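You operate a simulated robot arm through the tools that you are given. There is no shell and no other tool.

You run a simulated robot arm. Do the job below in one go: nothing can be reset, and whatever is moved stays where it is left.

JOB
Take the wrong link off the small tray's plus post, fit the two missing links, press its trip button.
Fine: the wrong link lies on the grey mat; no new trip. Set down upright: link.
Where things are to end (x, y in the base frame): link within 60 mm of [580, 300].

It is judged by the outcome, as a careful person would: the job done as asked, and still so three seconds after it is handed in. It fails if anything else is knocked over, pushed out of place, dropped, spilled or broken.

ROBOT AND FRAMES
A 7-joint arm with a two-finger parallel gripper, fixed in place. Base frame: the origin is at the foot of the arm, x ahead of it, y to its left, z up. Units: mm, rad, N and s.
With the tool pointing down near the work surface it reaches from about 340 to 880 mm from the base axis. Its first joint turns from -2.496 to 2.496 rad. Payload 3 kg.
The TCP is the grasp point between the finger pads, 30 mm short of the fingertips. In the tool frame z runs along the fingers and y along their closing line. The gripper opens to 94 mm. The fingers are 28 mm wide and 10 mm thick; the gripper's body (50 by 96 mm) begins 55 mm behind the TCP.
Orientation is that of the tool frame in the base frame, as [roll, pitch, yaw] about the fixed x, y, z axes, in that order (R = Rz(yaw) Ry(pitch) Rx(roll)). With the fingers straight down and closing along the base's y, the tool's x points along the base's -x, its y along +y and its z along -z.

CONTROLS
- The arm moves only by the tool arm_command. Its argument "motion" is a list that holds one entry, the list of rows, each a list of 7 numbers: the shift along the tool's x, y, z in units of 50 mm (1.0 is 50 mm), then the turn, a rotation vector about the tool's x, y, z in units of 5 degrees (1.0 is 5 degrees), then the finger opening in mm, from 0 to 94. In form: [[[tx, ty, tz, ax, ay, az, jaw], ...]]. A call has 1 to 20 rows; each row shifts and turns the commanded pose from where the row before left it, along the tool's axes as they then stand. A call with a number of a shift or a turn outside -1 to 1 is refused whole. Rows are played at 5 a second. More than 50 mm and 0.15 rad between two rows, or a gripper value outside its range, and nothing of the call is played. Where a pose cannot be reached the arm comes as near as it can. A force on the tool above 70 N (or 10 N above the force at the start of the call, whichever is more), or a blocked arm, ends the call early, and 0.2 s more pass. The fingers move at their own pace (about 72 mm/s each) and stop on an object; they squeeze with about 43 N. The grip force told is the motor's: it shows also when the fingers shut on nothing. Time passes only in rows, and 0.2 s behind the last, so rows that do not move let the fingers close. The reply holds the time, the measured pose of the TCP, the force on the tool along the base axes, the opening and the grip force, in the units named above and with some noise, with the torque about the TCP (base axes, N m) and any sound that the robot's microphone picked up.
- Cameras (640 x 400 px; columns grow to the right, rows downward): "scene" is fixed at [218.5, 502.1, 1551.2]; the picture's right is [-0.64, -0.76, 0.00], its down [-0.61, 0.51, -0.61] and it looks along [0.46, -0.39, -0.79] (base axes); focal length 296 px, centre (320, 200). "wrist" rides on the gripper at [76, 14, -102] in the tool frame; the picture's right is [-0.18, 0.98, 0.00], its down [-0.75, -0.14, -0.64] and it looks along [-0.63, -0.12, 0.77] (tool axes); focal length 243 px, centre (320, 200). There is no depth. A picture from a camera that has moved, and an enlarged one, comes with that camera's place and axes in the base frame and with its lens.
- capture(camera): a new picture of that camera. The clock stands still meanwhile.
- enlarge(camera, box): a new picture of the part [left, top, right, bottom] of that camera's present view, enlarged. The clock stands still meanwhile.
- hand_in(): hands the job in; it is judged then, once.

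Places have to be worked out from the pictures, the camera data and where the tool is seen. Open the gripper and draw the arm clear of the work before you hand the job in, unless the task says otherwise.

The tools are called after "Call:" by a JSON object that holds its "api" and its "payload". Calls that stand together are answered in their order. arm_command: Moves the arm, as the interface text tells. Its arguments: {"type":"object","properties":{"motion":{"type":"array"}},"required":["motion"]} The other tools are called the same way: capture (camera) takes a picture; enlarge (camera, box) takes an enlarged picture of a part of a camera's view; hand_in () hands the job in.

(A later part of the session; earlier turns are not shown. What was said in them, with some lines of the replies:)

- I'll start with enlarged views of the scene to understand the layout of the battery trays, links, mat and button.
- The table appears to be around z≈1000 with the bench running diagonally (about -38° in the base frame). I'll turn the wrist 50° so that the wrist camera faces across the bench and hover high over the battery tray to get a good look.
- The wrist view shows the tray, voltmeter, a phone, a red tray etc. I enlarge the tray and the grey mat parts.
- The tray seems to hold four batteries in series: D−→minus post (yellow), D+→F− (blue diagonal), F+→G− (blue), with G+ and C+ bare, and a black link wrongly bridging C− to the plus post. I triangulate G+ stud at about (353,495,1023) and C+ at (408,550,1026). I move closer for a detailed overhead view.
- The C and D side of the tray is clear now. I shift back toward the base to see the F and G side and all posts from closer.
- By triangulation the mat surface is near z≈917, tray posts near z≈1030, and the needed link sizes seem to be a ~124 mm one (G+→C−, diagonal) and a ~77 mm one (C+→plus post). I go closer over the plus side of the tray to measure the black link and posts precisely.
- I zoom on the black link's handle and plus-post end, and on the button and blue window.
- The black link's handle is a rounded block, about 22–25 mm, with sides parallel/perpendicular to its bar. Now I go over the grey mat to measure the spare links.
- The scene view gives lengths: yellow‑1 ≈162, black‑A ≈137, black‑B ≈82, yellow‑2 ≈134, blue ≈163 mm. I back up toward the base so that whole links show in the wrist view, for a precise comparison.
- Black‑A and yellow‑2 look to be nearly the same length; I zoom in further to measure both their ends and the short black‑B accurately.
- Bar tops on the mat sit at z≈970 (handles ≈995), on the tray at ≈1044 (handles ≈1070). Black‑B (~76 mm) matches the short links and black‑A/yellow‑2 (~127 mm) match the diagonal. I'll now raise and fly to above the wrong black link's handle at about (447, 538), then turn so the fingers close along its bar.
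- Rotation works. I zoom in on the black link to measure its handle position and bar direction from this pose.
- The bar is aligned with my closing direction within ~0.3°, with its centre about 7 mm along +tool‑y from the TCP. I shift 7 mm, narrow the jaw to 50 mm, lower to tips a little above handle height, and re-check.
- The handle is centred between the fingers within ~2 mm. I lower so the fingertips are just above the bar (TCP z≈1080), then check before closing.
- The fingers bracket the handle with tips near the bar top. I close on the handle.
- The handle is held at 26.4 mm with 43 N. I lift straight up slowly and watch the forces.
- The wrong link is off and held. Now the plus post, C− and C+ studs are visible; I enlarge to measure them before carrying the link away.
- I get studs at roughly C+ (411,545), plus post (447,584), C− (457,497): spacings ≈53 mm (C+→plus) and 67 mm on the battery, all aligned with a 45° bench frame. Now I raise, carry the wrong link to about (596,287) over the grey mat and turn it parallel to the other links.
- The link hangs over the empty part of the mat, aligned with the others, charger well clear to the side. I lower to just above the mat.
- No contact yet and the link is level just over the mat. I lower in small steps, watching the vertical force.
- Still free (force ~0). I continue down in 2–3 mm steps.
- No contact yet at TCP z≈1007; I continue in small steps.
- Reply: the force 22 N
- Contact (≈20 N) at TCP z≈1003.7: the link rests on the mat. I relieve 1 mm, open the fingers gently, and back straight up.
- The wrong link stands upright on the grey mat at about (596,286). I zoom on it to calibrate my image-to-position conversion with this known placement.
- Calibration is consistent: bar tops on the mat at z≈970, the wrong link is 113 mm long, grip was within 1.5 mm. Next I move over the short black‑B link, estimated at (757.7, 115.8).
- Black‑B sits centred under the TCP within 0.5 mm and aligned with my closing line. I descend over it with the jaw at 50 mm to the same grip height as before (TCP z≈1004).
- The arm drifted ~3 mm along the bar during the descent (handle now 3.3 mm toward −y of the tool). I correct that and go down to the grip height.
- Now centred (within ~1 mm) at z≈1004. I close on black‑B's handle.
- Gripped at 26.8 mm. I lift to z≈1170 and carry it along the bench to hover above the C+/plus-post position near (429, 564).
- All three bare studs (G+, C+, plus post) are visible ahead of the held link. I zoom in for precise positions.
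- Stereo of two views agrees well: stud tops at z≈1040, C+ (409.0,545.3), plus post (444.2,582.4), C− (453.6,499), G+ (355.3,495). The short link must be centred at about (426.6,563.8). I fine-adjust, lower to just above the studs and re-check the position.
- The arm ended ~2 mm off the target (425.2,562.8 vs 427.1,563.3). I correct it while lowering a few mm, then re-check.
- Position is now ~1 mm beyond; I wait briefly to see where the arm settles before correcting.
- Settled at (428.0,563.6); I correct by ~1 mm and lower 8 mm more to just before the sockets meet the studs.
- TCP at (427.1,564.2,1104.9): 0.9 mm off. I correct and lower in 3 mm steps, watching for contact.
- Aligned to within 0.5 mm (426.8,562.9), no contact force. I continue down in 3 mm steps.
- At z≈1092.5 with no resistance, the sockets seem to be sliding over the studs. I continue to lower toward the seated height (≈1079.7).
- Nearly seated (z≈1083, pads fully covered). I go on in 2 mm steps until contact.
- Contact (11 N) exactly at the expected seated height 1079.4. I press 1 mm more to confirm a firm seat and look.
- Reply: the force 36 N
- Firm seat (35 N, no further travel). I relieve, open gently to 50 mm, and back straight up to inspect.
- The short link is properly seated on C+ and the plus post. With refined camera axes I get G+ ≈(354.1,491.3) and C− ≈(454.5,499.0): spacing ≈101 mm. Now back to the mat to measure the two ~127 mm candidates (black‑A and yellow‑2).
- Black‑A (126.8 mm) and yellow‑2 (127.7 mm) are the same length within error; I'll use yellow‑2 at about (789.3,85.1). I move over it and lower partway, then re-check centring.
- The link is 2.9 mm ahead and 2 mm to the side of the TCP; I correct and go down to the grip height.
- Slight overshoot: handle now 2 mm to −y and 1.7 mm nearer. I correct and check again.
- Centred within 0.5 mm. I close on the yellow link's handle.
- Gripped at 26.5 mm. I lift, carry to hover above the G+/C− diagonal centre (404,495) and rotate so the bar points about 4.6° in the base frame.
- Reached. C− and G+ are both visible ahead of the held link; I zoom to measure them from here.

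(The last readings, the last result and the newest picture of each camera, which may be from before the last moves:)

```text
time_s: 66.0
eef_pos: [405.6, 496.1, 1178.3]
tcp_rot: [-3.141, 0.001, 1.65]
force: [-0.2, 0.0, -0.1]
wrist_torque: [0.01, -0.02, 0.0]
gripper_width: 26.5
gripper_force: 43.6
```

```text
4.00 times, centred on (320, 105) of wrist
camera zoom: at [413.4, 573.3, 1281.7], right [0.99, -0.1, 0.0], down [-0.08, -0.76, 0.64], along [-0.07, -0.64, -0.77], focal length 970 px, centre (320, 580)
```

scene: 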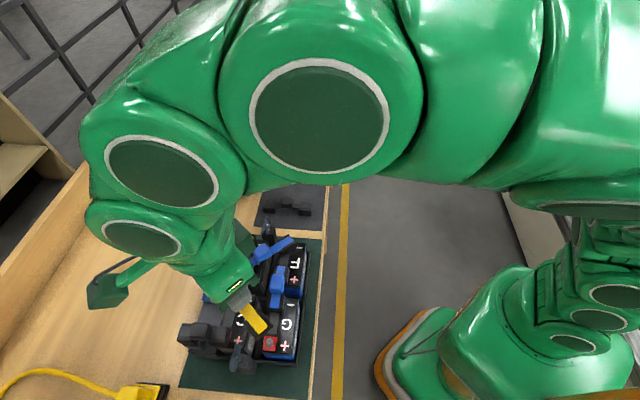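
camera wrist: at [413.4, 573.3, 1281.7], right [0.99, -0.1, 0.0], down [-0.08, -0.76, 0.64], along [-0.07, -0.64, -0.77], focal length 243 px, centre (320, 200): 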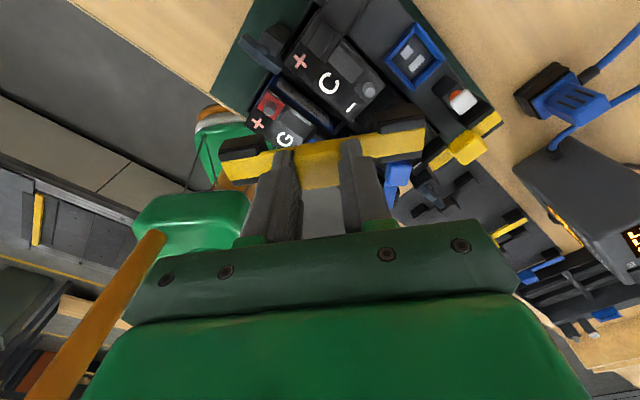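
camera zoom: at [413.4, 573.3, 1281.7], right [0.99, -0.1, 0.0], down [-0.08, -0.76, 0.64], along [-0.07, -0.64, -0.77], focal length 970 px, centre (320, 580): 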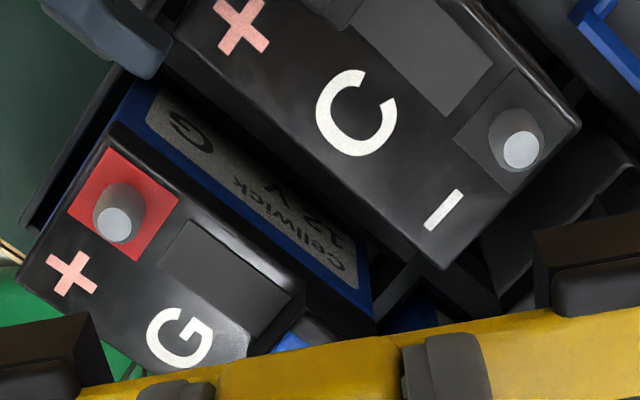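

G+ and C− from here agree with earlier values within 1 mm; TCP target is (403.8,495.75). I correct and lower to just above the studs, then re-check.

Call:
{"api": "arm_command", "payload": {"motion": [[[-0.0106, -0.035, 0, 0, 0, 0, 10], [0, 0, 0.5, 0, 0, 0, 10], [0, 0, 0.5, 0, 0, 0, 10], [0, 0, 0.3, 0, 0, 0, 10], [0, 0, 0, 0, 0, 0, 10], [0, 0, 0, 0, 0, 0, 10]]]}}

Call:
{"api": "capture", "payload": {"camera": "wrist"}}

Call:
{"api": "enlarge", "payload": {"camera": "wrist", "box": [200, 60, 440, 210]}}

```text
time_s: 67.4
eef_pos: [403.7, 495.0, 1116.9]
tcp_rot: [-3.141, 0.001, 1.652]
force: [0.1, -0.5, -0.5]
wrist_torque: [-0.01, 0.03, 0.02]
gripper_width: 26.4
gripper_force: 42.9
```

```text
taken
camera wrist: at [411.5, 571.6, 1218.2], right [0.99, -0.1, 0.0], down [-0.08, -0.76, 0.64], along [-0.07, -0.64, -0.77], focal length 243 px, centre (320, 200)
```

wrist: 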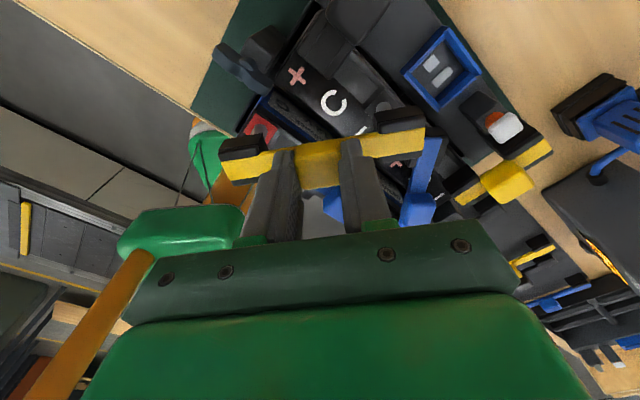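

```text
2.67 times, centred on (320, 135) of wrist
camera zoom: at [411.5, 571.6, 1218.2], right [0.99, -0.1, 0.0], down [-0.08, -0.76, 0.64], along [-0.07, -0.64, -0.77], focal length 647 px, centre (320, 373)
```

zoom: 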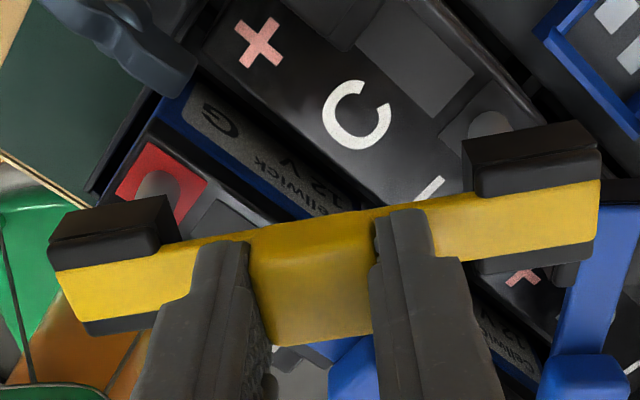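

TCP (403.6,494.7), 1 mm short in y. I correct and lower 8 mm.

Call:
{"api": "arm_command", "payload": {"motion": [[[0.02, 0.005, 0, 0, 0, 0, 10], [0, 0, 0.1, 0, 0, 0, 10], [0, 0, 0.06, 0, 0, 0, 10], [0, 0, 0, 0, 0, 0, 10], [0, 0, 0, 0, 0, 0, 10]]]}}

Call:
{"api": "enlarge", "payload": {"camera": "wrist", "box": [200, 60, 440, 210]}}

```text
time_s: 68.6
eef_pos: [404.1, 495.9, 1107.8]
tcp_rot: [-3.141, 0.0, 1.651]
force: [-0.4, -0.2, -0.4]
wrist_torque: [0.0, -0.02, -0.01]
gripper_width: 26.9
gripper_force: 43.1
```

```text
2.67 times, centred on (320, 135) of wrist
camera zoom: at [411.3, 572.6, 1208.7], right [0.99, -0.1, 0.0], down [-0.08, -0.76, 0.64], along [-0.07, -0.64, -0.77], focal length 647 px, centre (320, 373)
```

zoom: 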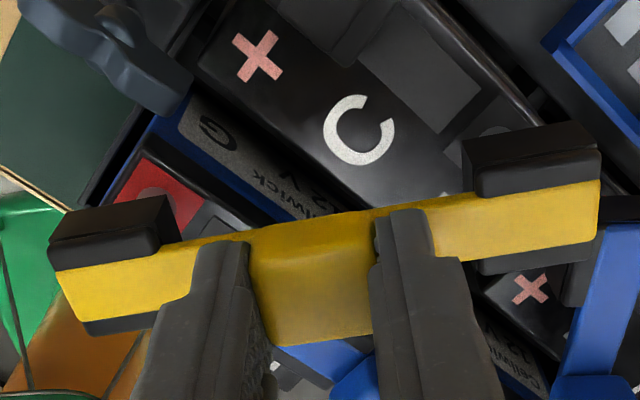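

Now at (403.4,495.7), within 0.5 mm. I continue down in 3 mm steps watching the force.

Call:
{"api": "arm_command", "payload": {"motion": [[[0, 0.007, 0.06, 0, 0, 0, 10], [0, 0, 0, 0, 0, 0, 10]]]}}

Call:
{"api": "arm_command", "payload": {"motion": [[[0, 0, 0.06, 0, 0, 0, 10], [0, 0, 0, 0, 0, 0, 10]]]}}

Call:
{"api": "enlarge", "payload": {"camera": "wrist", "box": [200, 60, 440, 210]}}

```text
time_s: 69.2
eef_pos: [403.2, 497.6, 1103.5]
tcp_rot: [-3.141, 0.002, 1.652]
force: [-0.1, -0.4, -0.5]
wrist_torque: [0.0, 0.02, -0.02]
gripper_width: 26.6
gripper_force: 43.0
```

```text
time_s: 69.8
eef_pos: [403.7, 497.5, 1100.2]
tcp_rot: [3.14, -0.001, 1.651]
force: [0.2, 1.3, 0.0]
wrist_torque: [-0.03, 0.02, 0.02]
gripper_width: 26.4
gripper_force: 42.6
```

```text
2.67 times, centred on (320, 135) of wrist
camera zoom: at [411.8, 574.3, 1202.5], right [0.99, -0.1, 0.0], down [-0.08, -0.76, 0.64], along [-0.07, -0.64, -0.77], focal length 647 px, centre (320, 373)
```

zoom: 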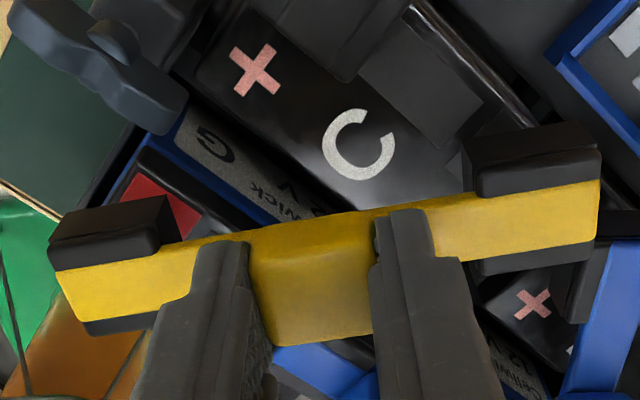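

The arm drifted +1.7 mm in y during the last steps. I correct this before going deeper.

Call:
{"api": "arm_command", "payload": {"motion": [[[-0.033, -0.003, 0, 0, 0, 0, 10], [0, 0, 0, 0, 0, 0, 10], [0, 0, 0, 0, 0, 0, 10]]]}}

Call:
{"api": "enlarge", "payload": {"camera": "wrist", "box": [200, 60, 440, 210]}}

```text
time_s: 70.6
eef_pos: [403.8, 497.1, 1100.0]
tcp_rot: [-3.14, -0.001, 1.652]
force: [0.7, -0.3, -0.3]
wrist_torque: [-0.02, -0.03, 0.02]
gripper_width: 26.5
gripper_force: 42.6
```

```text
2.67 times, centred on (320, 135) of wrist
camera zoom: at [412.1, 573.3, 1202.5], right [0.99, -0.1, 0.0], down [-0.08, -0.76, 0.64], along [-0.07, -0.64, -0.77], focal length 647 px, centre (320, 373)
```

zoom: 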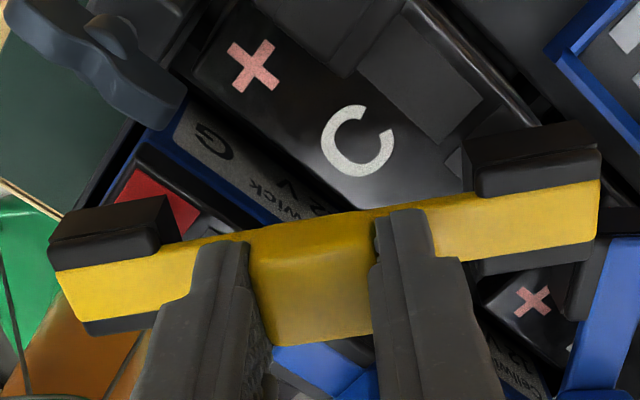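

Now (404.2,496.4): 0.8 mm left to correct. I do so while lowering 3 mm.

Call:
{"api": "arm_command", "payload": {"motion": [[[-0.013, -0.009, 0, 0, 0, 0, 10], [0, 0, 0.06, 0, 0, 0, 10], [0, 0, 0, 0, 0, 0, 10]]]}}

Call:
{"api": "enlarge", "payload": {"camera": "wrist", "box": [200, 60, 440, 210]}}

```text
time_s: 71.4
eef_pos: [404.6, 495.5, 1098.0]
tcp_rot: [3.14, 0.0, 1.652]
force: [0.8, 0.0, -0.2]
wrist_torque: [0.0, 0.04, 0.04]
gripper_width: 26.6
gripper_force: 43.3
```

```text
2.67 times, centred on (320, 135) of wrist
camera zoom: at [411.9, 571.7, 1199.9], right [0.99, -0.1, 0.0], down [-0.08, -0.76, 0.64], along [-0.07, -0.64, -0.77], focal length 647 px, centre (320, 373)
```

zoom: 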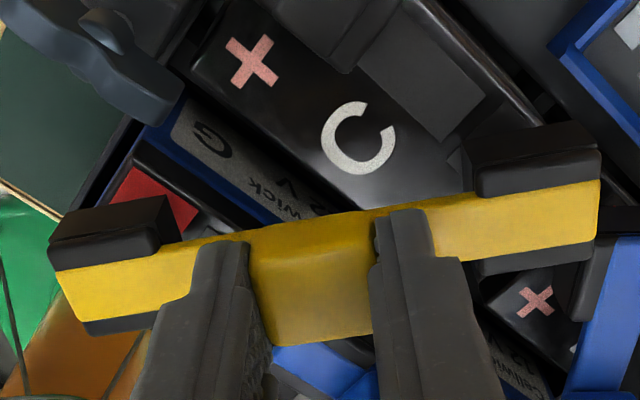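

Within 1 mm now (404.0,494.8). I add a small correction and lower another 3 mm.

Call:
{"api": "arm_command", "payload": {"motion": [[[0.013, 0, 0, 0, 0, 0, 10], [0, 0, 0.06, 0, 0, 0, 10], [0, 0, 0, 0, 0, 0, 10]]]}}

Call:
{"api": "arm_command", "payload": {"motion": [[[0, 0, 0.06, 0, 0, 0, 10], [0, 0, 0, 0, 0, 0, 10]]]}}

Call:
{"api": "enlarge", "payload": {"camera": "wrist", "box": [200, 60, 440, 210]}}

```text
time_s: 72.2
eef_pos: [402.9, 494.7, 1096.5]
tcp_rot: [-3.142, 0.0, 1.651]
force: [0.0, 0.3, -0.5]
wrist_torque: [0.02, 0.0, 0.0]
gripper_width: 26.4
gripper_force: 43.3
```

```text
time_s: 72.8
eef_pos: [402.3, 494.7, 1091.9]
tcp_rot: [-3.141, 0.001, 1.651]
force: [-1.4, 0.1, 0.3]
wrist_torque: [0.01, 0.0, 0.0]
gripper_width: 26.7
gripper_force: 43.1
```

```text
2.67 times, centred on (320, 135) of wrist
camera zoom: at [411.1, 571.2, 1194.2], right [0.99, -0.1, 0.0], down [-0.08, -0.76, 0.64], along [-0.07, -0.64, -0.77], focal length 647 px, centre (320, 373)
```

zoom: 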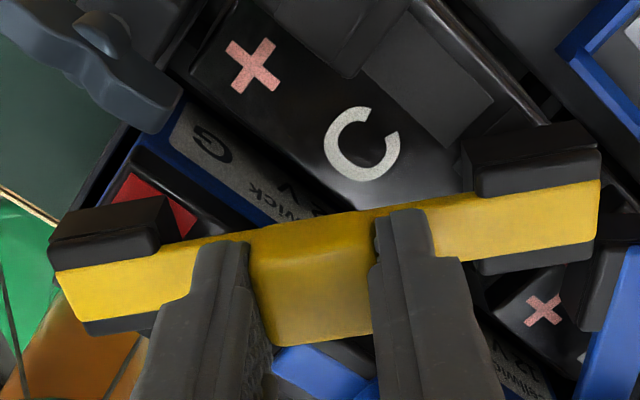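

No vertical contact at z≈1092, so the sockets are entering. I correct ~1 mm and continue to lower.

Call:
{"api": "arm_command", "payload": {"motion": [[[0.02, 0.01, 0, 0, 0, 0, 10], [0, 0, 0.06, 0, 0, 0, 10], [0, 0, 0, 0, 0, 0, 10]]]}}

Call:
{"api": "arm_command", "payload": {"motion": [[[0, 0, 0.06, 0, 0, 0, 10], [0, 0, 0, 0, 0, 0, 10]]]}}

Call:
{"api": "enlarge", "payload": {"camera": "wrist", "box": [200, 60, 440, 210]}}

```text
time_s: 73.6
eef_pos: [403.9, 494.7, 1089.2]
tcp_rot: [3.141, 0.001, 1.649]
force: [0.1, 0.0, -0.7]
wrist_torque: [0.03, 0.01, 0.01]
gripper_width: 26.6
gripper_force: 43.0
```

```text
time_s: 74.2
eef_pos: [404.9, 496.5, 1086.7]
tcp_rot: [3.139, -0.001, 1.65]
force: [-0.1, -0.6, 0.0]
wrist_torque: [0.01, -0.02, -0.04]
gripper_width: 26.5
gripper_force: 43.1
```

```text
2.67 times, centred on (320, 135) of wrist
camera zoom: at [412.6, 572.6, 1188.3], right [0.99, -0.1, 0.0], down [-0.08, -0.76, 0.64], along [-0.07, -0.64, -0.77], focal length 647 px, centre (320, 373)
```

zoom: 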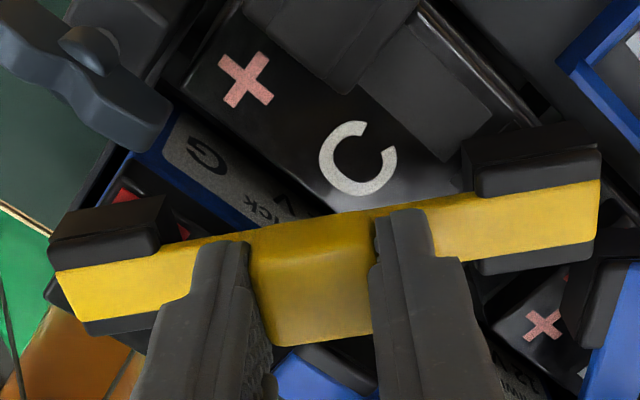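

At (404.7,495.7,1086), free. I continue in 2 mm steps to contact.

Call:
{"api": "arm_command", "payload": {"motion": [[[0, -0.008, 0.04, 0, 0, 0, 10], [0, 0, 0, 0, 0, 0, 10]]]}}

Call:
{"api": "arm_command", "payload": {"motion": [[[0, 0, 0.04, 0, 0, 0, 10], [0, 0, 0, 0, 0, 0, 10]]]}}

Call:
{"api": "arm_command", "payload": {"motion": [[[0, 0, 0.04, 0, 0, 0, 10], [0, 0, 0, 0, 0, 0, 10]]]}}

```text
time_s: 74.8
eef_pos: [404.2, 495.9, 1083.6]
tcp_rot: [3.141, 0.0, 1.652]
force: [-0.7, 1.1, 0.0]
wrist_torque: [-0.02, 0.0, -0.05]
gripper_width: 26.8
gripper_force: 42.7
```

```text
time_s: 75.4
eef_pos: [402.9, 495.0, 1080.4]
tcp_rot: [3.141, 0.0, 1.653]
force: [0.0, -0.1, -0.7]
wrist_torque: [0.01, -0.03, 0.0]
gripper_width: 26.6
gripper_force: 43.0
```

```text
time_s: 76.0
eef_pos: [403.6, 497.0, 1080.2]
tcp_rot: [3.141, 0.0, 1.651]
force: [-0.3, -3.5, 15.6]
wrist_torque: [-0.26, 0.04, -0.03]
gripper_width: 26.5
gripper_force: 43.1
```

Contact (16 N) at z≈1080.2, the expected seated height. I press 1 mm more to confirm the seat and look.

Call:
{"api": "arm_command", "payload": {"motion": [[[0, 0, 0.02, 0, 0, 0, 10], [0, 0, 0, 0, 0, 0, 10]]]}}

Call:
{"api": "enlarge", "payload": {"camera": "wrist", "box": [200, 60, 440, 210]}}

```text
time_s: 76.6
eef_pos: [403.3, 497.0, 1079.5]
tcp_rot: [3.14, -0.002, 1.65]
force: [-0.5, -3.5, 33.5]
wrist_torque: [-0.06, 0.02, -0.06]
gripper_width: 26.5
gripper_force: 43.3
```

```text
2.67 times, centred on (320, 135) of wrist
camera zoom: at [411.2, 572.7, 1181.4], right [0.99, -0.1, 0.0], down [-0.08, -0.76, 0.64], along [-0.07, -0.64, -0.77], focal length 647 px, centre (320, 373)
```

zoom: 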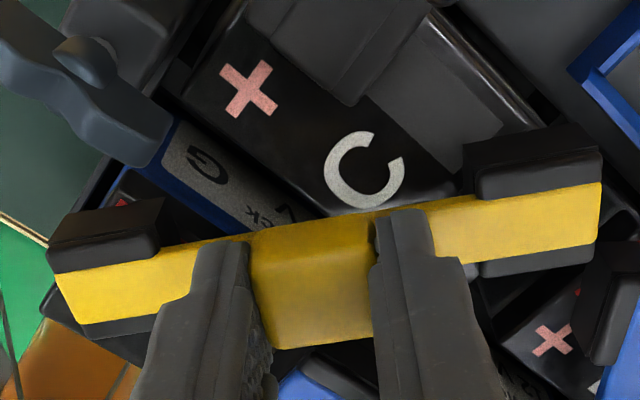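

Firmly seated (33 N, no more travel). I relieve, open gently, back straight up and inspect the result.

Call:
{"api": "arm_command", "payload": {"motion": [[[0, 0, -0.03, 0, 0, 0, 10], [0, 0, 0, 0, 0, 0, 30], [0, 0, 0, 0, 0, 0, 45], [0, 0, 0, 0, 0, 0, 50], [0, 0, 0, 0, 0, 0, 50]]]}}

Call:
{"api": "arm_command", "payload": {"motion": [[[0, 0, -0.3, 0, 0, 0, 50], [0, 0, -0.6, 0, 0, 0, 50], [0, 0, -0.8, 0, 0, 0, 50], [0, 0, -0.8, 0, 0, 0, 50], [0, 0, 0, 0, 0, 0, 50]]]}}

Call:
{"api": "capture", "payload": {"camera": "wrist"}}

Call:
{"api": "enlarge", "payload": {"camera": "wrist", "box": [220, 40, 460, 190]}}

Call:
{"api": "enlarge", "payload": {"camera": "wrist", "box": [400, 80, 560, 220]}}

```text
time_s: 77.8
eef_pos: [404.7, 495.3, 1079.6]
tcp_rot: [3.141, 0.0, 1.652]
force: [-0.2, 1.5, 0.9]
wrist_torque: [0.01, 0.03, 0.0]
gripper_width: 49.9
gripper_force: 0.0
```

```text
time_s: 79.0
eef_pos: [401.0, 495.1, 1207.0]
tcp_rot: [-3.141, -0.001, 1.652]
force: [-0.5, 0.6, -0.2]
wrist_torque: [0.01, 0.02, 0.02]
gripper_width: 50.0
gripper_force: 0.1
```

```text
taken
camera wrist: at [410.0, 572.4, 1308.9], right [0.99, -0.1, 0.0], down [-0.08, -0.76, 0.64], along [-0.07, -0.64, -0.77], focal length 243 px, centre (320, 200)
```

wrist: 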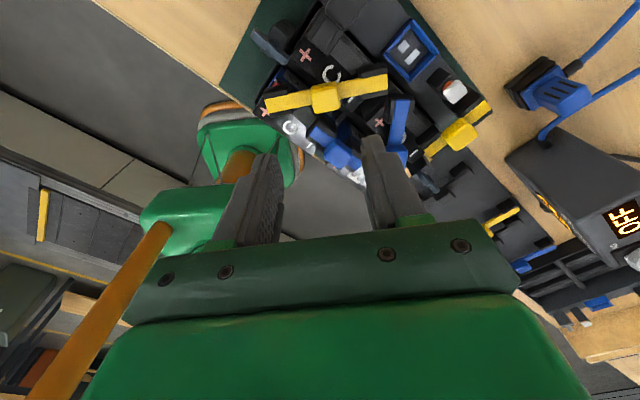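

```text
2.67 times, centred on (340, 115) of wrist
camera zoom: at [410.0, 572.4, 1308.9], right [0.99, -0.1, 0.0], down [-0.08, -0.76, 0.64], along [-0.07, -0.64, -0.77], focal length 647 px, centre (267, 427)
```

zoom: 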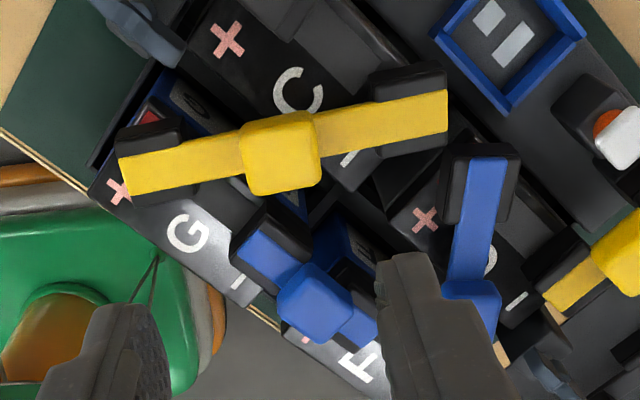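

```text
2.86 times, centred on (480, 150) of wrist
camera zoom: at [410.0, 572.4, 1308.9], right [0.99, -0.1, 0.0], down [-0.08, -0.76, 0.64], along [-0.07, -0.64, -0.77], focal length 693 px, centre (-137, 343)
```

zoom: 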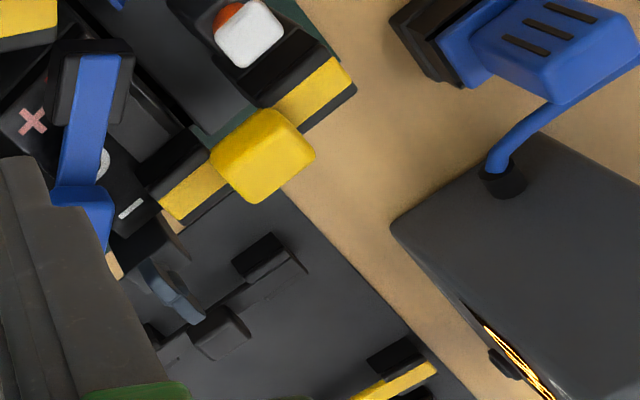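

Both missing links are seated: G+→C− (yellow) and C+→plus post (black). The trip button (white cap, orange stem showing) triangulates to (539,483), top z≈1049. I move above it with the fingers closed.

Call:
{"api": "arm_command", "payload": {"motion": [[[-0.155, 0.903, 0, 0, 0, 0, 20], [-0.155, 0.903, 0, 0, 0, 0, 0], [-0.155, 0.903, 0, 0, 0, 0, 0], [0, 0, 0.6, 0, 0, 0, 0], [0, 0, 0.4, 0, 0, 0, 0], [0, 0, 0, 0, 0, 0, 0], [0, 0, 0, 0, 0, 0, 0]]]}}

Call:
{"api": "capture", "payload": {"camera": "wrist"}}

Call:
{"api": "enlarge", "payload": {"camera": "wrist", "box": [220, 40, 420, 190]}}

Call:
{"api": "enlarge", "payload": {"camera": "scene", "box": [170, 210, 330, 390]}}

```text
time_s: 80.6
eef_pos: [539.5, 486.7, 1154.7]
tcp_rot: [-3.14, 0.001, 1.65]
force: [-0.7, 0.0, -0.2]
wrist_torque: [0.01, -0.05, -0.02]
gripper_width: 0.0
gripper_force: 33.6
```

```text
taken
camera wrist: at [547.0, 561.2, 1256.4], right [0.99, -0.1, 0.0], down [-0.08, -0.76, 0.64], along [-0.07, -0.64, -0.77], focal length 243 px, centre (320, 200)
```

wrist: 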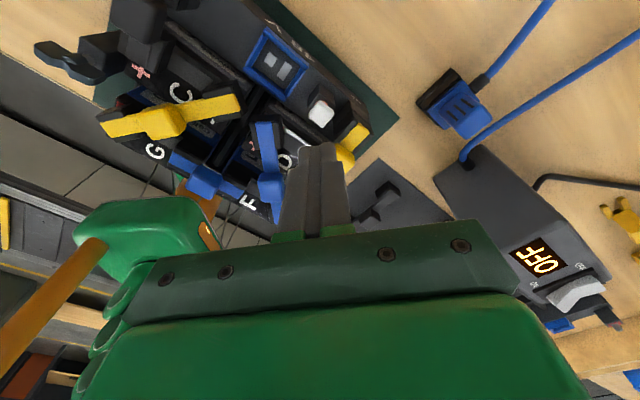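

```text
2.67 times, centred on (320, 115) of wrist
camera zoom: at [547.0, 561.2, 1256.4], right [0.99, -0.1, 0.0], down [-0.08, -0.76, 0.64], along [-0.07, -0.64, -0.77], focal length 647 px, centre (320, 427)
```

zoom: 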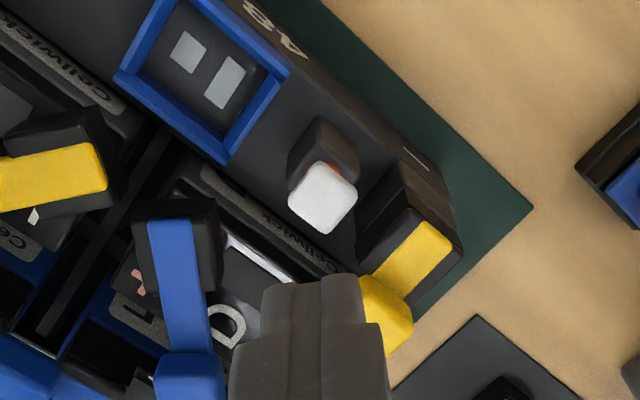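

```text
2.22 times, centred on (250, 300) of scene
camera zoom: at [218.5, 502.1, 1551.2], right [-0.64, -0.76, 0.0], down [-0.61, 0.51, -0.61], along [0.46, -0.39, -0.79], focal length 659 px, centre (476, -22)
```

zoom: 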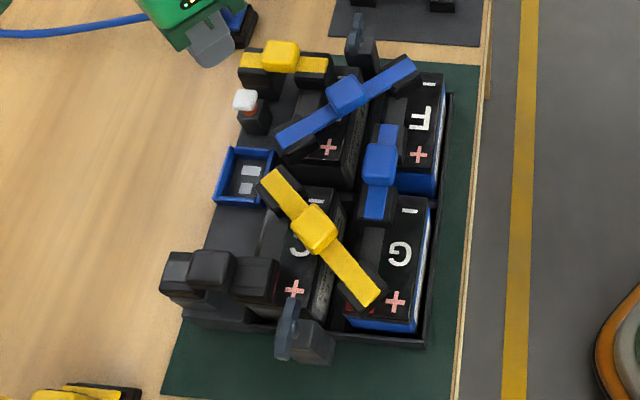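

The button cap is right beneath the closed fingertips (within 1 mm). I lower to ~15 mm above it and re-check.

Call:
{"api": "arm_command", "payload": {"motion": [[[0, 0, 0.4, 0, 0, 0, 0], [0, 0, 0.4, 0, 0, 0, 0], [0, 0, 0.4, 0, 0, 0, 0], [0, 0, 0, 0, 0, 0, 0], [0, 0, 0, 0, 0, 0, 0]]]}}

Call:
{"api": "enlarge", "payload": {"camera": "wrist", "box": [220, 60, 420, 210]}}

```text
time_s: 81.8
eef_pos: [541.9, 482.2, 1097.5]
tcp_rot: [-3.141, 0.0, 1.652]
force: [0.1, -0.2, -0.2]
wrist_torque: [-0.03, 0.02, 0.01]
gripper_width: 0.1
gripper_force: 33.4
```

```text
2.67 times, centred on (320, 135) of wrist
camera zoom: at [550.0, 559.4, 1198.3], right [0.99, -0.1, 0.0], down [-0.08, -0.76, 0.64], along [-0.07, -0.64, -0.77], focal length 647 px, centre (320, 373)
```

zoom: 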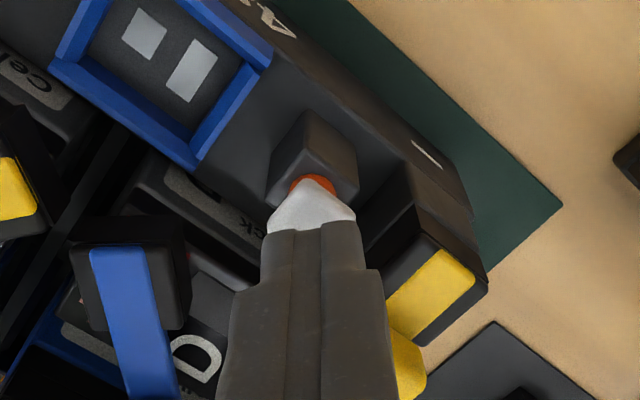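

Slight drift of ~2 mm in +x; I correct and lower in small steps until touching the cap.

Call:
{"api": "arm_command", "payload": {"motion": [[[0.01, -0.042, 0.1, 0, 0, 0, 0], [0, 0, 0.1, 0, 0, 0, 0], [0, 0, 0, 0, 0, 0, 0]]]}}

Call:
{"api": "arm_command", "payload": {"motion": [[[0, 0, 0.06, 0, 0, 0, 0], [0, 0, 0, 0, 0, 0, 0]]]}}

Call:
{"api": "enlarge", "payload": {"camera": "wrist", "box": [220, 60, 420, 210]}}

```text
time_s: 82.6
eef_pos: [539.0, 484.6, 1085.0]
tcp_rot: [3.141, -0.001, 1.65]
force: [-0.1, -0.2, -0.7]
wrist_torque: [0.04, 0.02, 0.0]
gripper_width: 0.0
gripper_force: 33.7
```

```text
time_s: 83.2
eef_pos: [538.7, 483.9, 1082.0]
tcp_rot: [3.141, -0.001, 1.651]
force: [0.0, -0.4, 0.0]
wrist_torque: [0.02, 0.01, 0.0]
gripper_width: 0.1
gripper_force: 33.2
```

```text
2.67 times, centred on (320, 135) of wrist
camera zoom: at [547.0, 560.3, 1184.8], right [0.99, -0.1, 0.0], down [-0.08, -0.76, 0.64], along [-0.07, -0.64, -0.77], focal length 647 px, centre (320, 373)
```

zoom: 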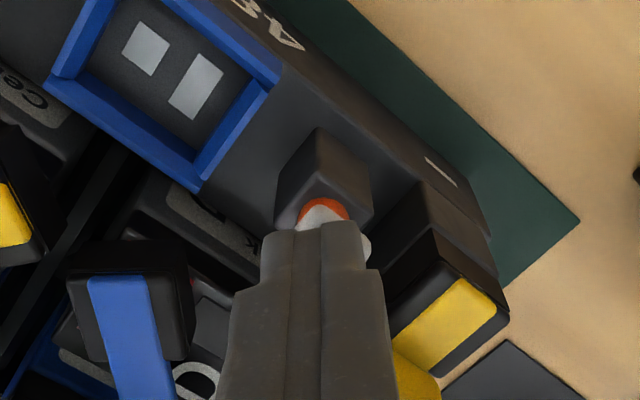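

Tips are at ~1053, just over the cap. I shift 1 mm and press down in 2 mm steps, watching force and sound.

Call:
{"api": "arm_command", "payload": {"motion": [[[0, 0.018, 0.04, 0, 0, 0, 0], [0, 0, 0, 0, 0, 0, 0]]]}}

Call:
{"api": "arm_command", "payload": {"motion": [[[0, 0, 0.04, 0, 0, 0, 0], [0, 0, 0, 0, 0, 0, 0]]]}}

Call:
{"api": "arm_command", "payload": {"motion": [[[0, 0, 0.04, 0, 0, 0, 0], [0, 0, 0, 0, 0, 0, 0]]]}}

```text
time_s: 83.8
eef_pos: [539.2, 484.3, 1080.5]
tcp_rot: [3.14, 0.0, 1.65]
force: [0.1, 0.9, 1.6]
wrist_torque: [0.04, 0.02, -0.02]
gripper_width: 0.0
gripper_force: 33.4
```

```text
time_s: 84.4
eef_pos: [539.8, 484.7, 1077.9]
tcp_rot: [3.141, -0.001, 1.651]
force: [0.0, 0.6, 0.6]
wrist_torque: [-0.01, 0.0, 0.01]
gripper_width: 0.1
gripper_force: 32.9
```

```text
time_s: 85.0
eef_pos: [539.8, 484.2, 1076.6]
tcp_rot: [3.141, -0.001, 1.651]
force: [-0.2, 1.3, 0.7]
wrist_torque: [0.02, -0.01, 0.01]
gripper_width: 0.0
gripper_force: 33.1
```

Only about 1 N so far with tips near 1046. I look closely before pressing deeper.

Call:
{"api": "enlarge", "payload": {"camera": "wrist", "box": [260, 90, 390, 180]}}

Call:
{"api": "enlarge", "payload": {"camera": "scene", "box": [185, 215, 265, 305]}}

```text
4.44 times, centred on (325, 135) of wrist
camera zoom: at [547.5, 560.2, 1178.0], right [0.99, -0.1, 0.0], down [-0.08, -0.76, 0.64], along [-0.07, -0.64, -0.77], focal length 1078 px, centre (298, 489)
```

zoom: 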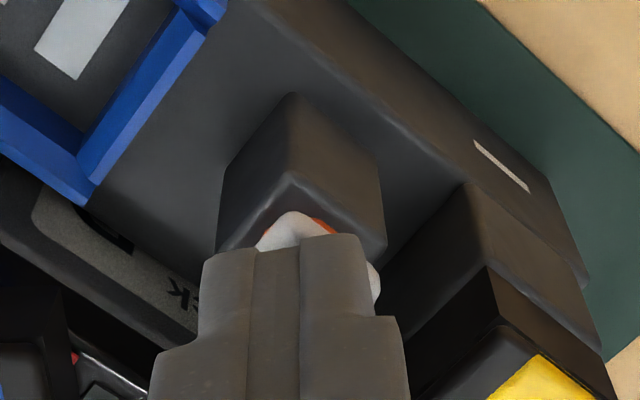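

```text
4.44 times, centred on (225, 260) of scene
camera zoom: at [218.5, 502.1, 1551.2], right [-0.64, -0.76, 0.0], down [-0.61, 0.51, -0.61], along [0.46, -0.39, -0.79], focal length 1317 px, centre (742, -67)
```

zoom: 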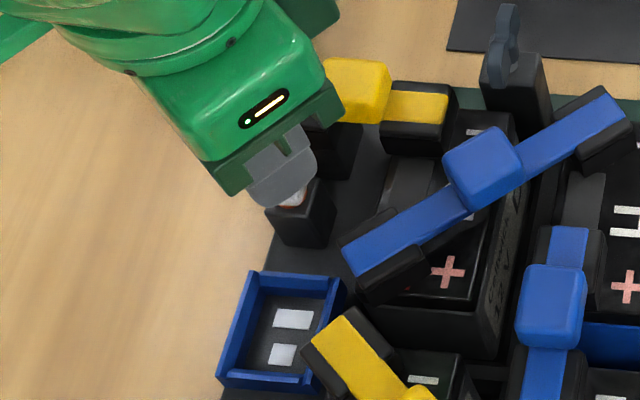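

The cap is already being pushed down (less orange visible). I keep pressing in small steps.

Call:
{"api": "arm_command", "payload": {"motion": [[[0, 0, 0.03, 0, 0, 0, 0], [0, 0, 0, 0, 0, 0, 0]]]}}

Call:
{"api": "arm_command", "payload": {"motion": [[[0, 0, 0.03, 0, 0, 0, 0], [0, 0, 0, 0, 0, 0, 0]]]}}

Call:
{"api": "enlarge", "payload": {"camera": "wrist", "box": [260, 90, 390, 180]}}

```text
time_s: 85.6
eef_pos: [540.6, 484.0, 1074.9]
tcp_rot: [-3.142, -0.001, 1.651]
force: [0.1, -0.1, 1.0]
wrist_torque: [-0.01, -0.02, 0.01]
gripper_width: 0.0
gripper_force: 33.4
```

```text
time_s: 86.2
eef_pos: [539.8, 484.7, 1072.7]
tcp_rot: [3.141, 0.002, 1.652]
force: [0.0, 0.6, 0.7]
wrist_torque: [0.02, -0.02, -0.01]
gripper_width: 0.0
gripper_force: 33.2
```

```text
4.44 times, centred on (325, 135) of wrist
camera zoom: at [547.8, 560.3, 1174.3], right [0.99, -0.1, 0.0], down [-0.08, -0.76, 0.64], along [-0.07, -0.64, -0.77], focal length 1078 px, centre (298, 489)
```

zoom: 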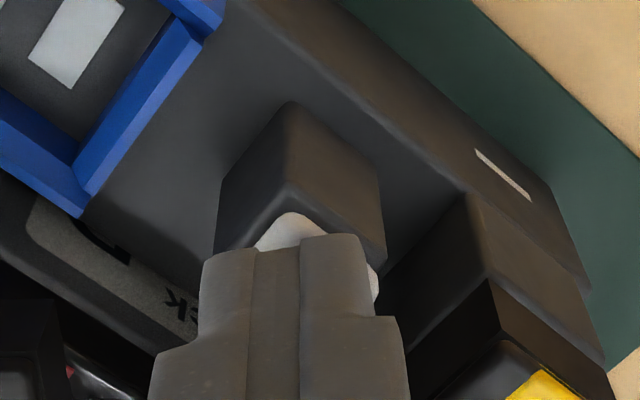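

The orange stem has disappeared; I continue in 1–1.5 mm steps until it bottoms or clicks.

Call:
{"api": "arm_command", "payload": {"motion": [[[0, 0, 0.03, 0, 0, 0, 0], [0, 0, 0, 0, 0, 0, 0]]]}}

Call:
{"api": "arm_command", "payload": {"motion": [[[0, 0, 0.02, 0, 0, 0, 0], [0, 0, 0, 0, 0, 0, 0]]]}}

```text
time_s: 86.8
eef_pos: [540.2, 482.6, 1070.6]
tcp_rot: [-3.141, 0.0, 1.652]
force: [0.2, -1.2, 1.6]
wrist_torque: [-0.05, -0.01, 0.0]
gripper_width: 0.1
gripper_force: 33.4
```

```text
time_s: 87.4
eef_pos: [539.8, 484.0, 1070.4]
tcp_rot: [-3.14, 0.0, 1.652]
force: [0.7, -0.1, 3.6]
wrist_torque: [-0.04, -0.03, -0.01]
gripper_width: 0.3
gripper_force: 33.3
```

Force starts to rise (3.6 N). I continue with 1 mm steps.

Call:
{"api": "arm_command", "payload": {"motion": [[[0, 0, 0.02, 0, 0, 0, 0], [0, 0, 0, 0, 0, 0, 0]]]}}

Call:
{"api": "enlarge", "payload": {"camera": "wrist", "box": [260, 90, 390, 180]}}

```text
time_s: 88.0
eef_pos: [539.6, 484.4, 1070.5]
tcp_rot: [3.141, 0.0, 1.653]
force: [1.2, -5.5, 13.2]
wrist_torque: [-0.22, 0.02, 0.01]
gripper_width: 0.0
gripper_force: 32.5
```

```text
4.44 times, centred on (325, 135) of wrist
camera zoom: at [547.3, 560.8, 1171.8], right [0.99, -0.1, 0.0], down [-0.08, -0.76, 0.64], along [-0.07, -0.64, -0.77], focal length 1078 px, centre (298, 489)
```

zoom: 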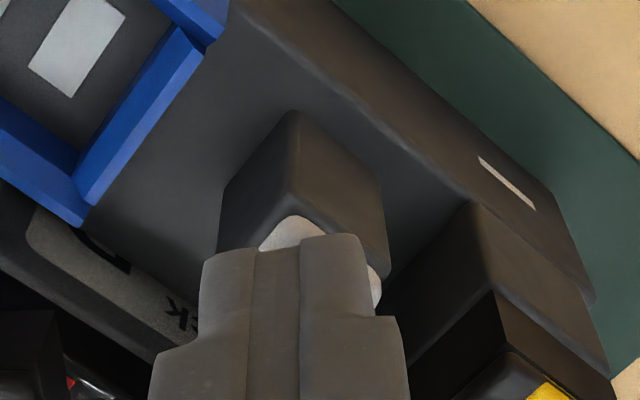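

It bottoms out (13 N). I press 1 mm more to be sure it latches, then back off 3 cm to see whether it stays in.

Call:
{"api": "arm_command", "payload": {"motion": [[[0, 0, 0.02, 0, 0, 0, 0], [0, 0, 0, 0, 0, 0, 0]]]}}

Call:
{"api": "arm_command", "payload": {"motion": [[[0, 0, -0.2, 0, 0, 0, 0], [0, 0, -0.6, 0, 0, 0, 0], [0, 0, -0.8, 0, 0, 0, 0], [0, 0, 0, 0, 0, 0, 0]]]}}

Call:
{"api": "enlarge", "payload": {"camera": "wrist", "box": [240, 40, 420, 180]}}

Call:
{"api": "capture", "payload": {"camera": "wrist"}}

```text
time_s: 88.6
eef_pos: [540.0, 484.1, 1069.2]
tcp_rot: [3.141, 0.0, 1.654]
force: [-5.0, -5.6, 25.0]
wrist_torque: [-0.23, 0.15, -0.02]
gripper_width: 0.0
gripper_force: 33.2
```

```text
time_s: 89.6
eef_pos: [539.0, 483.1, 1147.0]
tcp_rot: [3.14, 0.0, 1.65]
force: [0.0, 0.1, 0.6]
wrist_torque: [-0.02, 0.0, 0.01]
gripper_width: 0.1
gripper_force: 32.9
```

```text
2.86 times, centred on (330, 110) of wrist
camera zoom: at [546.7, 560.3, 1249.5], right [0.99, -0.1, 0.0], down [-0.08, -0.76, 0.64], along [-0.07, -0.64, -0.77], focal length 693 px, centre (291, 457)
```

zoom: 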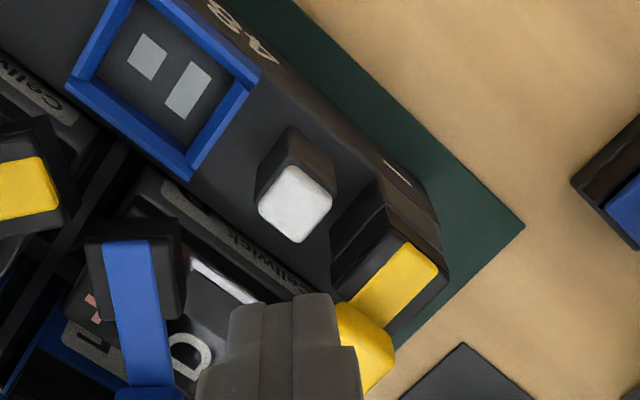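

```text
taken
camera wrist: at [546.7, 560.3, 1249.5], right [0.99, -0.1, 0.0], down [-0.08, -0.76, 0.64], along [-0.07, -0.64, -0.77], focal length 243 px, centre (320, 200)
```

wrist: 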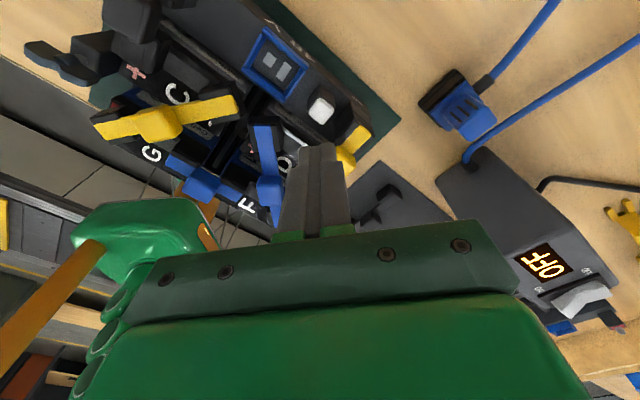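

The button stays in with no orange showing — the trip is reset and holding. I raise well up, open the gripper and draw the arm back clear of the bench, then inspect everything.

Call:
{"api": "arm_command", "payload": {"motion": [[[0, 0, -0.9, 0, 0, 0, 20], [0, 0, -0.9, 0, 0, 0, 50], [0, 0, -0.9, 0, 0, 0, 94], [-0.737, -0.524, 0, 0, 0, 0, 94], [-0.737, -0.524, 0, 0, 0, 0, 94], [-0.737, -0.524, 0, 0, 0, 0, 94], [-0.737, -0.524, 0, 0, 0, 0, 94], [-0.737, -0.524, 0, 0, 0, 0, 94], [-0.737, -0.524, 0, 0, 0, 0, 94], [0, 0, 0, 0, 0, 0, 94], [0, 0, 0, 0, 0, 0, 94]]]}}

Call:
{"api": "capture", "payload": {"camera": "scene"}}

Call:
{"api": "enlarge", "payload": {"camera": "scene", "box": [170, 210, 330, 390]}}

Call:
{"api": "enlarge", "payload": {"camera": "scene", "box": [230, 50, 350, 240]}}

Call:
{"api": "capture", "payload": {"camera": "wrist"}}

```text
time_s: 92.0
eef_pos: [388.3, 244.3, 1240.8]
tcp_rot: [-3.135, -0.003, 1.648]
force: [-0.8, -0.6, -0.3]
wrist_torque: [-0.03, 0.0, 0.0]
gripper_width: 94.1
gripper_force: 0.0
out of reach, approached as far as the arm can: row 3
```

```text
taken
```

scene: 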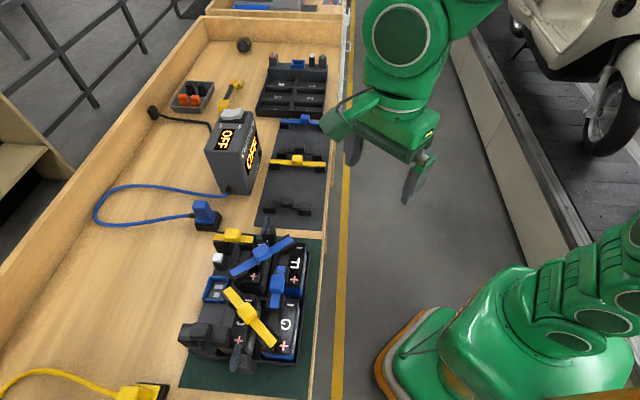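

```text
2.22 times, centred on (250, 300) of scene
camera zoom: at [218.5, 502.1, 1551.2], right [-0.64, -0.76, 0.0], down [-0.61, 0.51, -0.61], along [0.46, -0.39, -0.79], focal length 659 px, centre (476, -22)
```

zoom: 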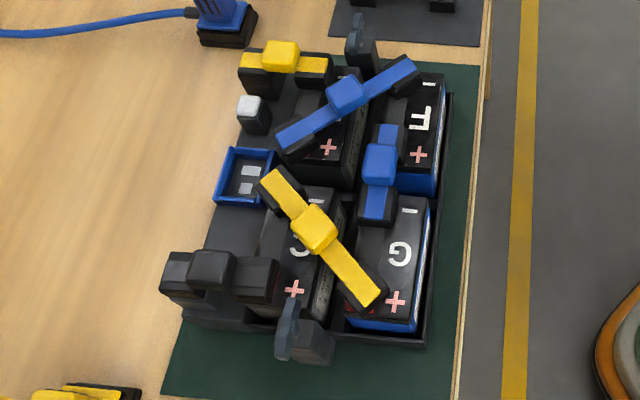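

```text
2.11 times, centred on (290, 145) of scene
camera zoom: at [218.5, 502.1, 1551.2], right [-0.64, -0.76, 0.0], down [-0.61, 0.51, -0.61], along [0.46, -0.39, -0.79], focal length 624 px, centre (383, 316)
```

zoom: 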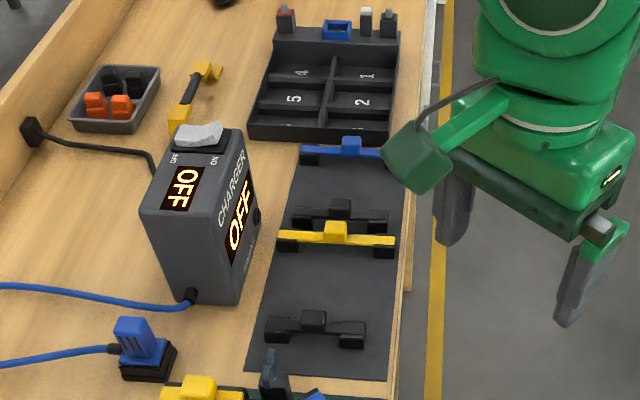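

```text
taken
camera wrist: at [397.1, 319.7, 1343.6], right [0.99, -0.11, -0.01], down [-0.08, -0.76, 0.64], along [-0.07, -0.64, -0.77], focal length 243 px, centre (320, 200)
```

wrist: 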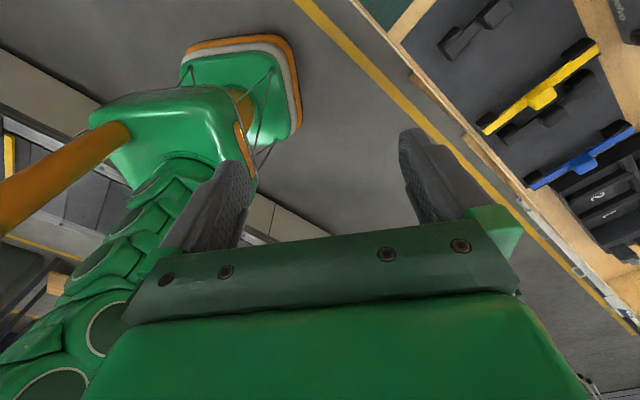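

All five links of the tray are in place, the button cap is down, the wrong link stands upright on the grey mat near (596,286), and the arm is clear with the gripper open. One last close look at the button and the displaced link before handing in.

Call:
{"api": "enlarge", "payload": {"camera": "scene", "box": [195, 220, 275, 310]}}

Call:
{"api": "enlarge", "payload": {"camera": "scene", "box": [175, 290, 295, 375]}}

```text
4.44 times, centred on (235, 265) of scene
camera zoom: at [218.5, 502.1, 1551.2], right [-0.64, -0.76, 0.0], down [-0.61, 0.51, -0.61], along [0.46, -0.39, -0.79], focal length 1317 px, centre (698, -89)
```

zoom: 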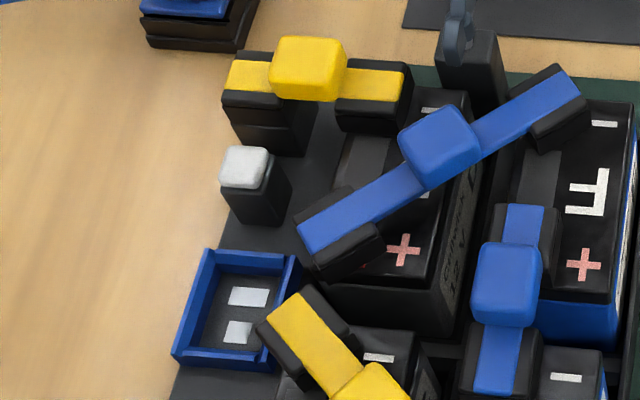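

```text
4.71 times, centred on (235, 332) of scene
camera zoom: at [218.5, 502.1, 1551.2], right [-0.64, -0.76, 0.0], down [-0.61, 0.51, -0.61], along [0.46, -0.39, -0.79], focal length 1395 px, centre (720, -424)
```

zoom: 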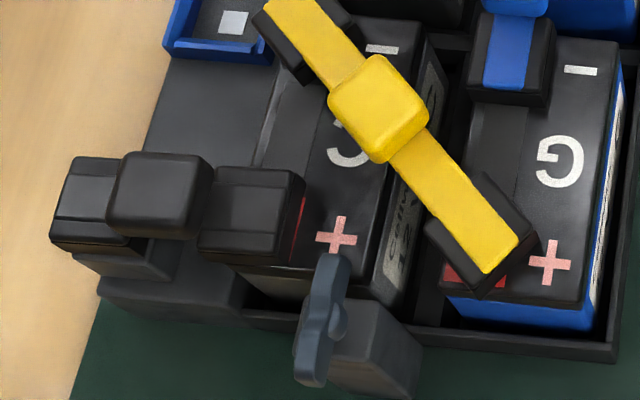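

The links sit flush on their posts, the button stays pressed with no orange visible, and nothing else has moved. I hand the job in.

Call:
{"api": "hand_in", "payload": {}}

```text
The job is handed in.
```

I took the wrong link off the small tray's plus post, fitted the two missing links, and pressed the trip button. In the last pictures, about 3 seconds after the press, the button was still in with no orange showing.

- **Wrong link:** the black link that bridged C− to the plus post now stands upright on the grey mat at about (596, 286). That is roughly 21 mm from [580, 300].
- **C+ to plus post:** fitted with the short black spare, about 75 mm long.
- **G+ to C−:** fitted with a yellow spare, about 127 mm long. A black spare on the mat measured the same length within error, so either should have fitted. I chose the yellow one and treated link colour as meaning nothing.
- **Seating:** both new links stopped firmly at the expected height.

The arm is drawn back clear of the bench with the gripper open, and nothing else looked moved in the final pictures.
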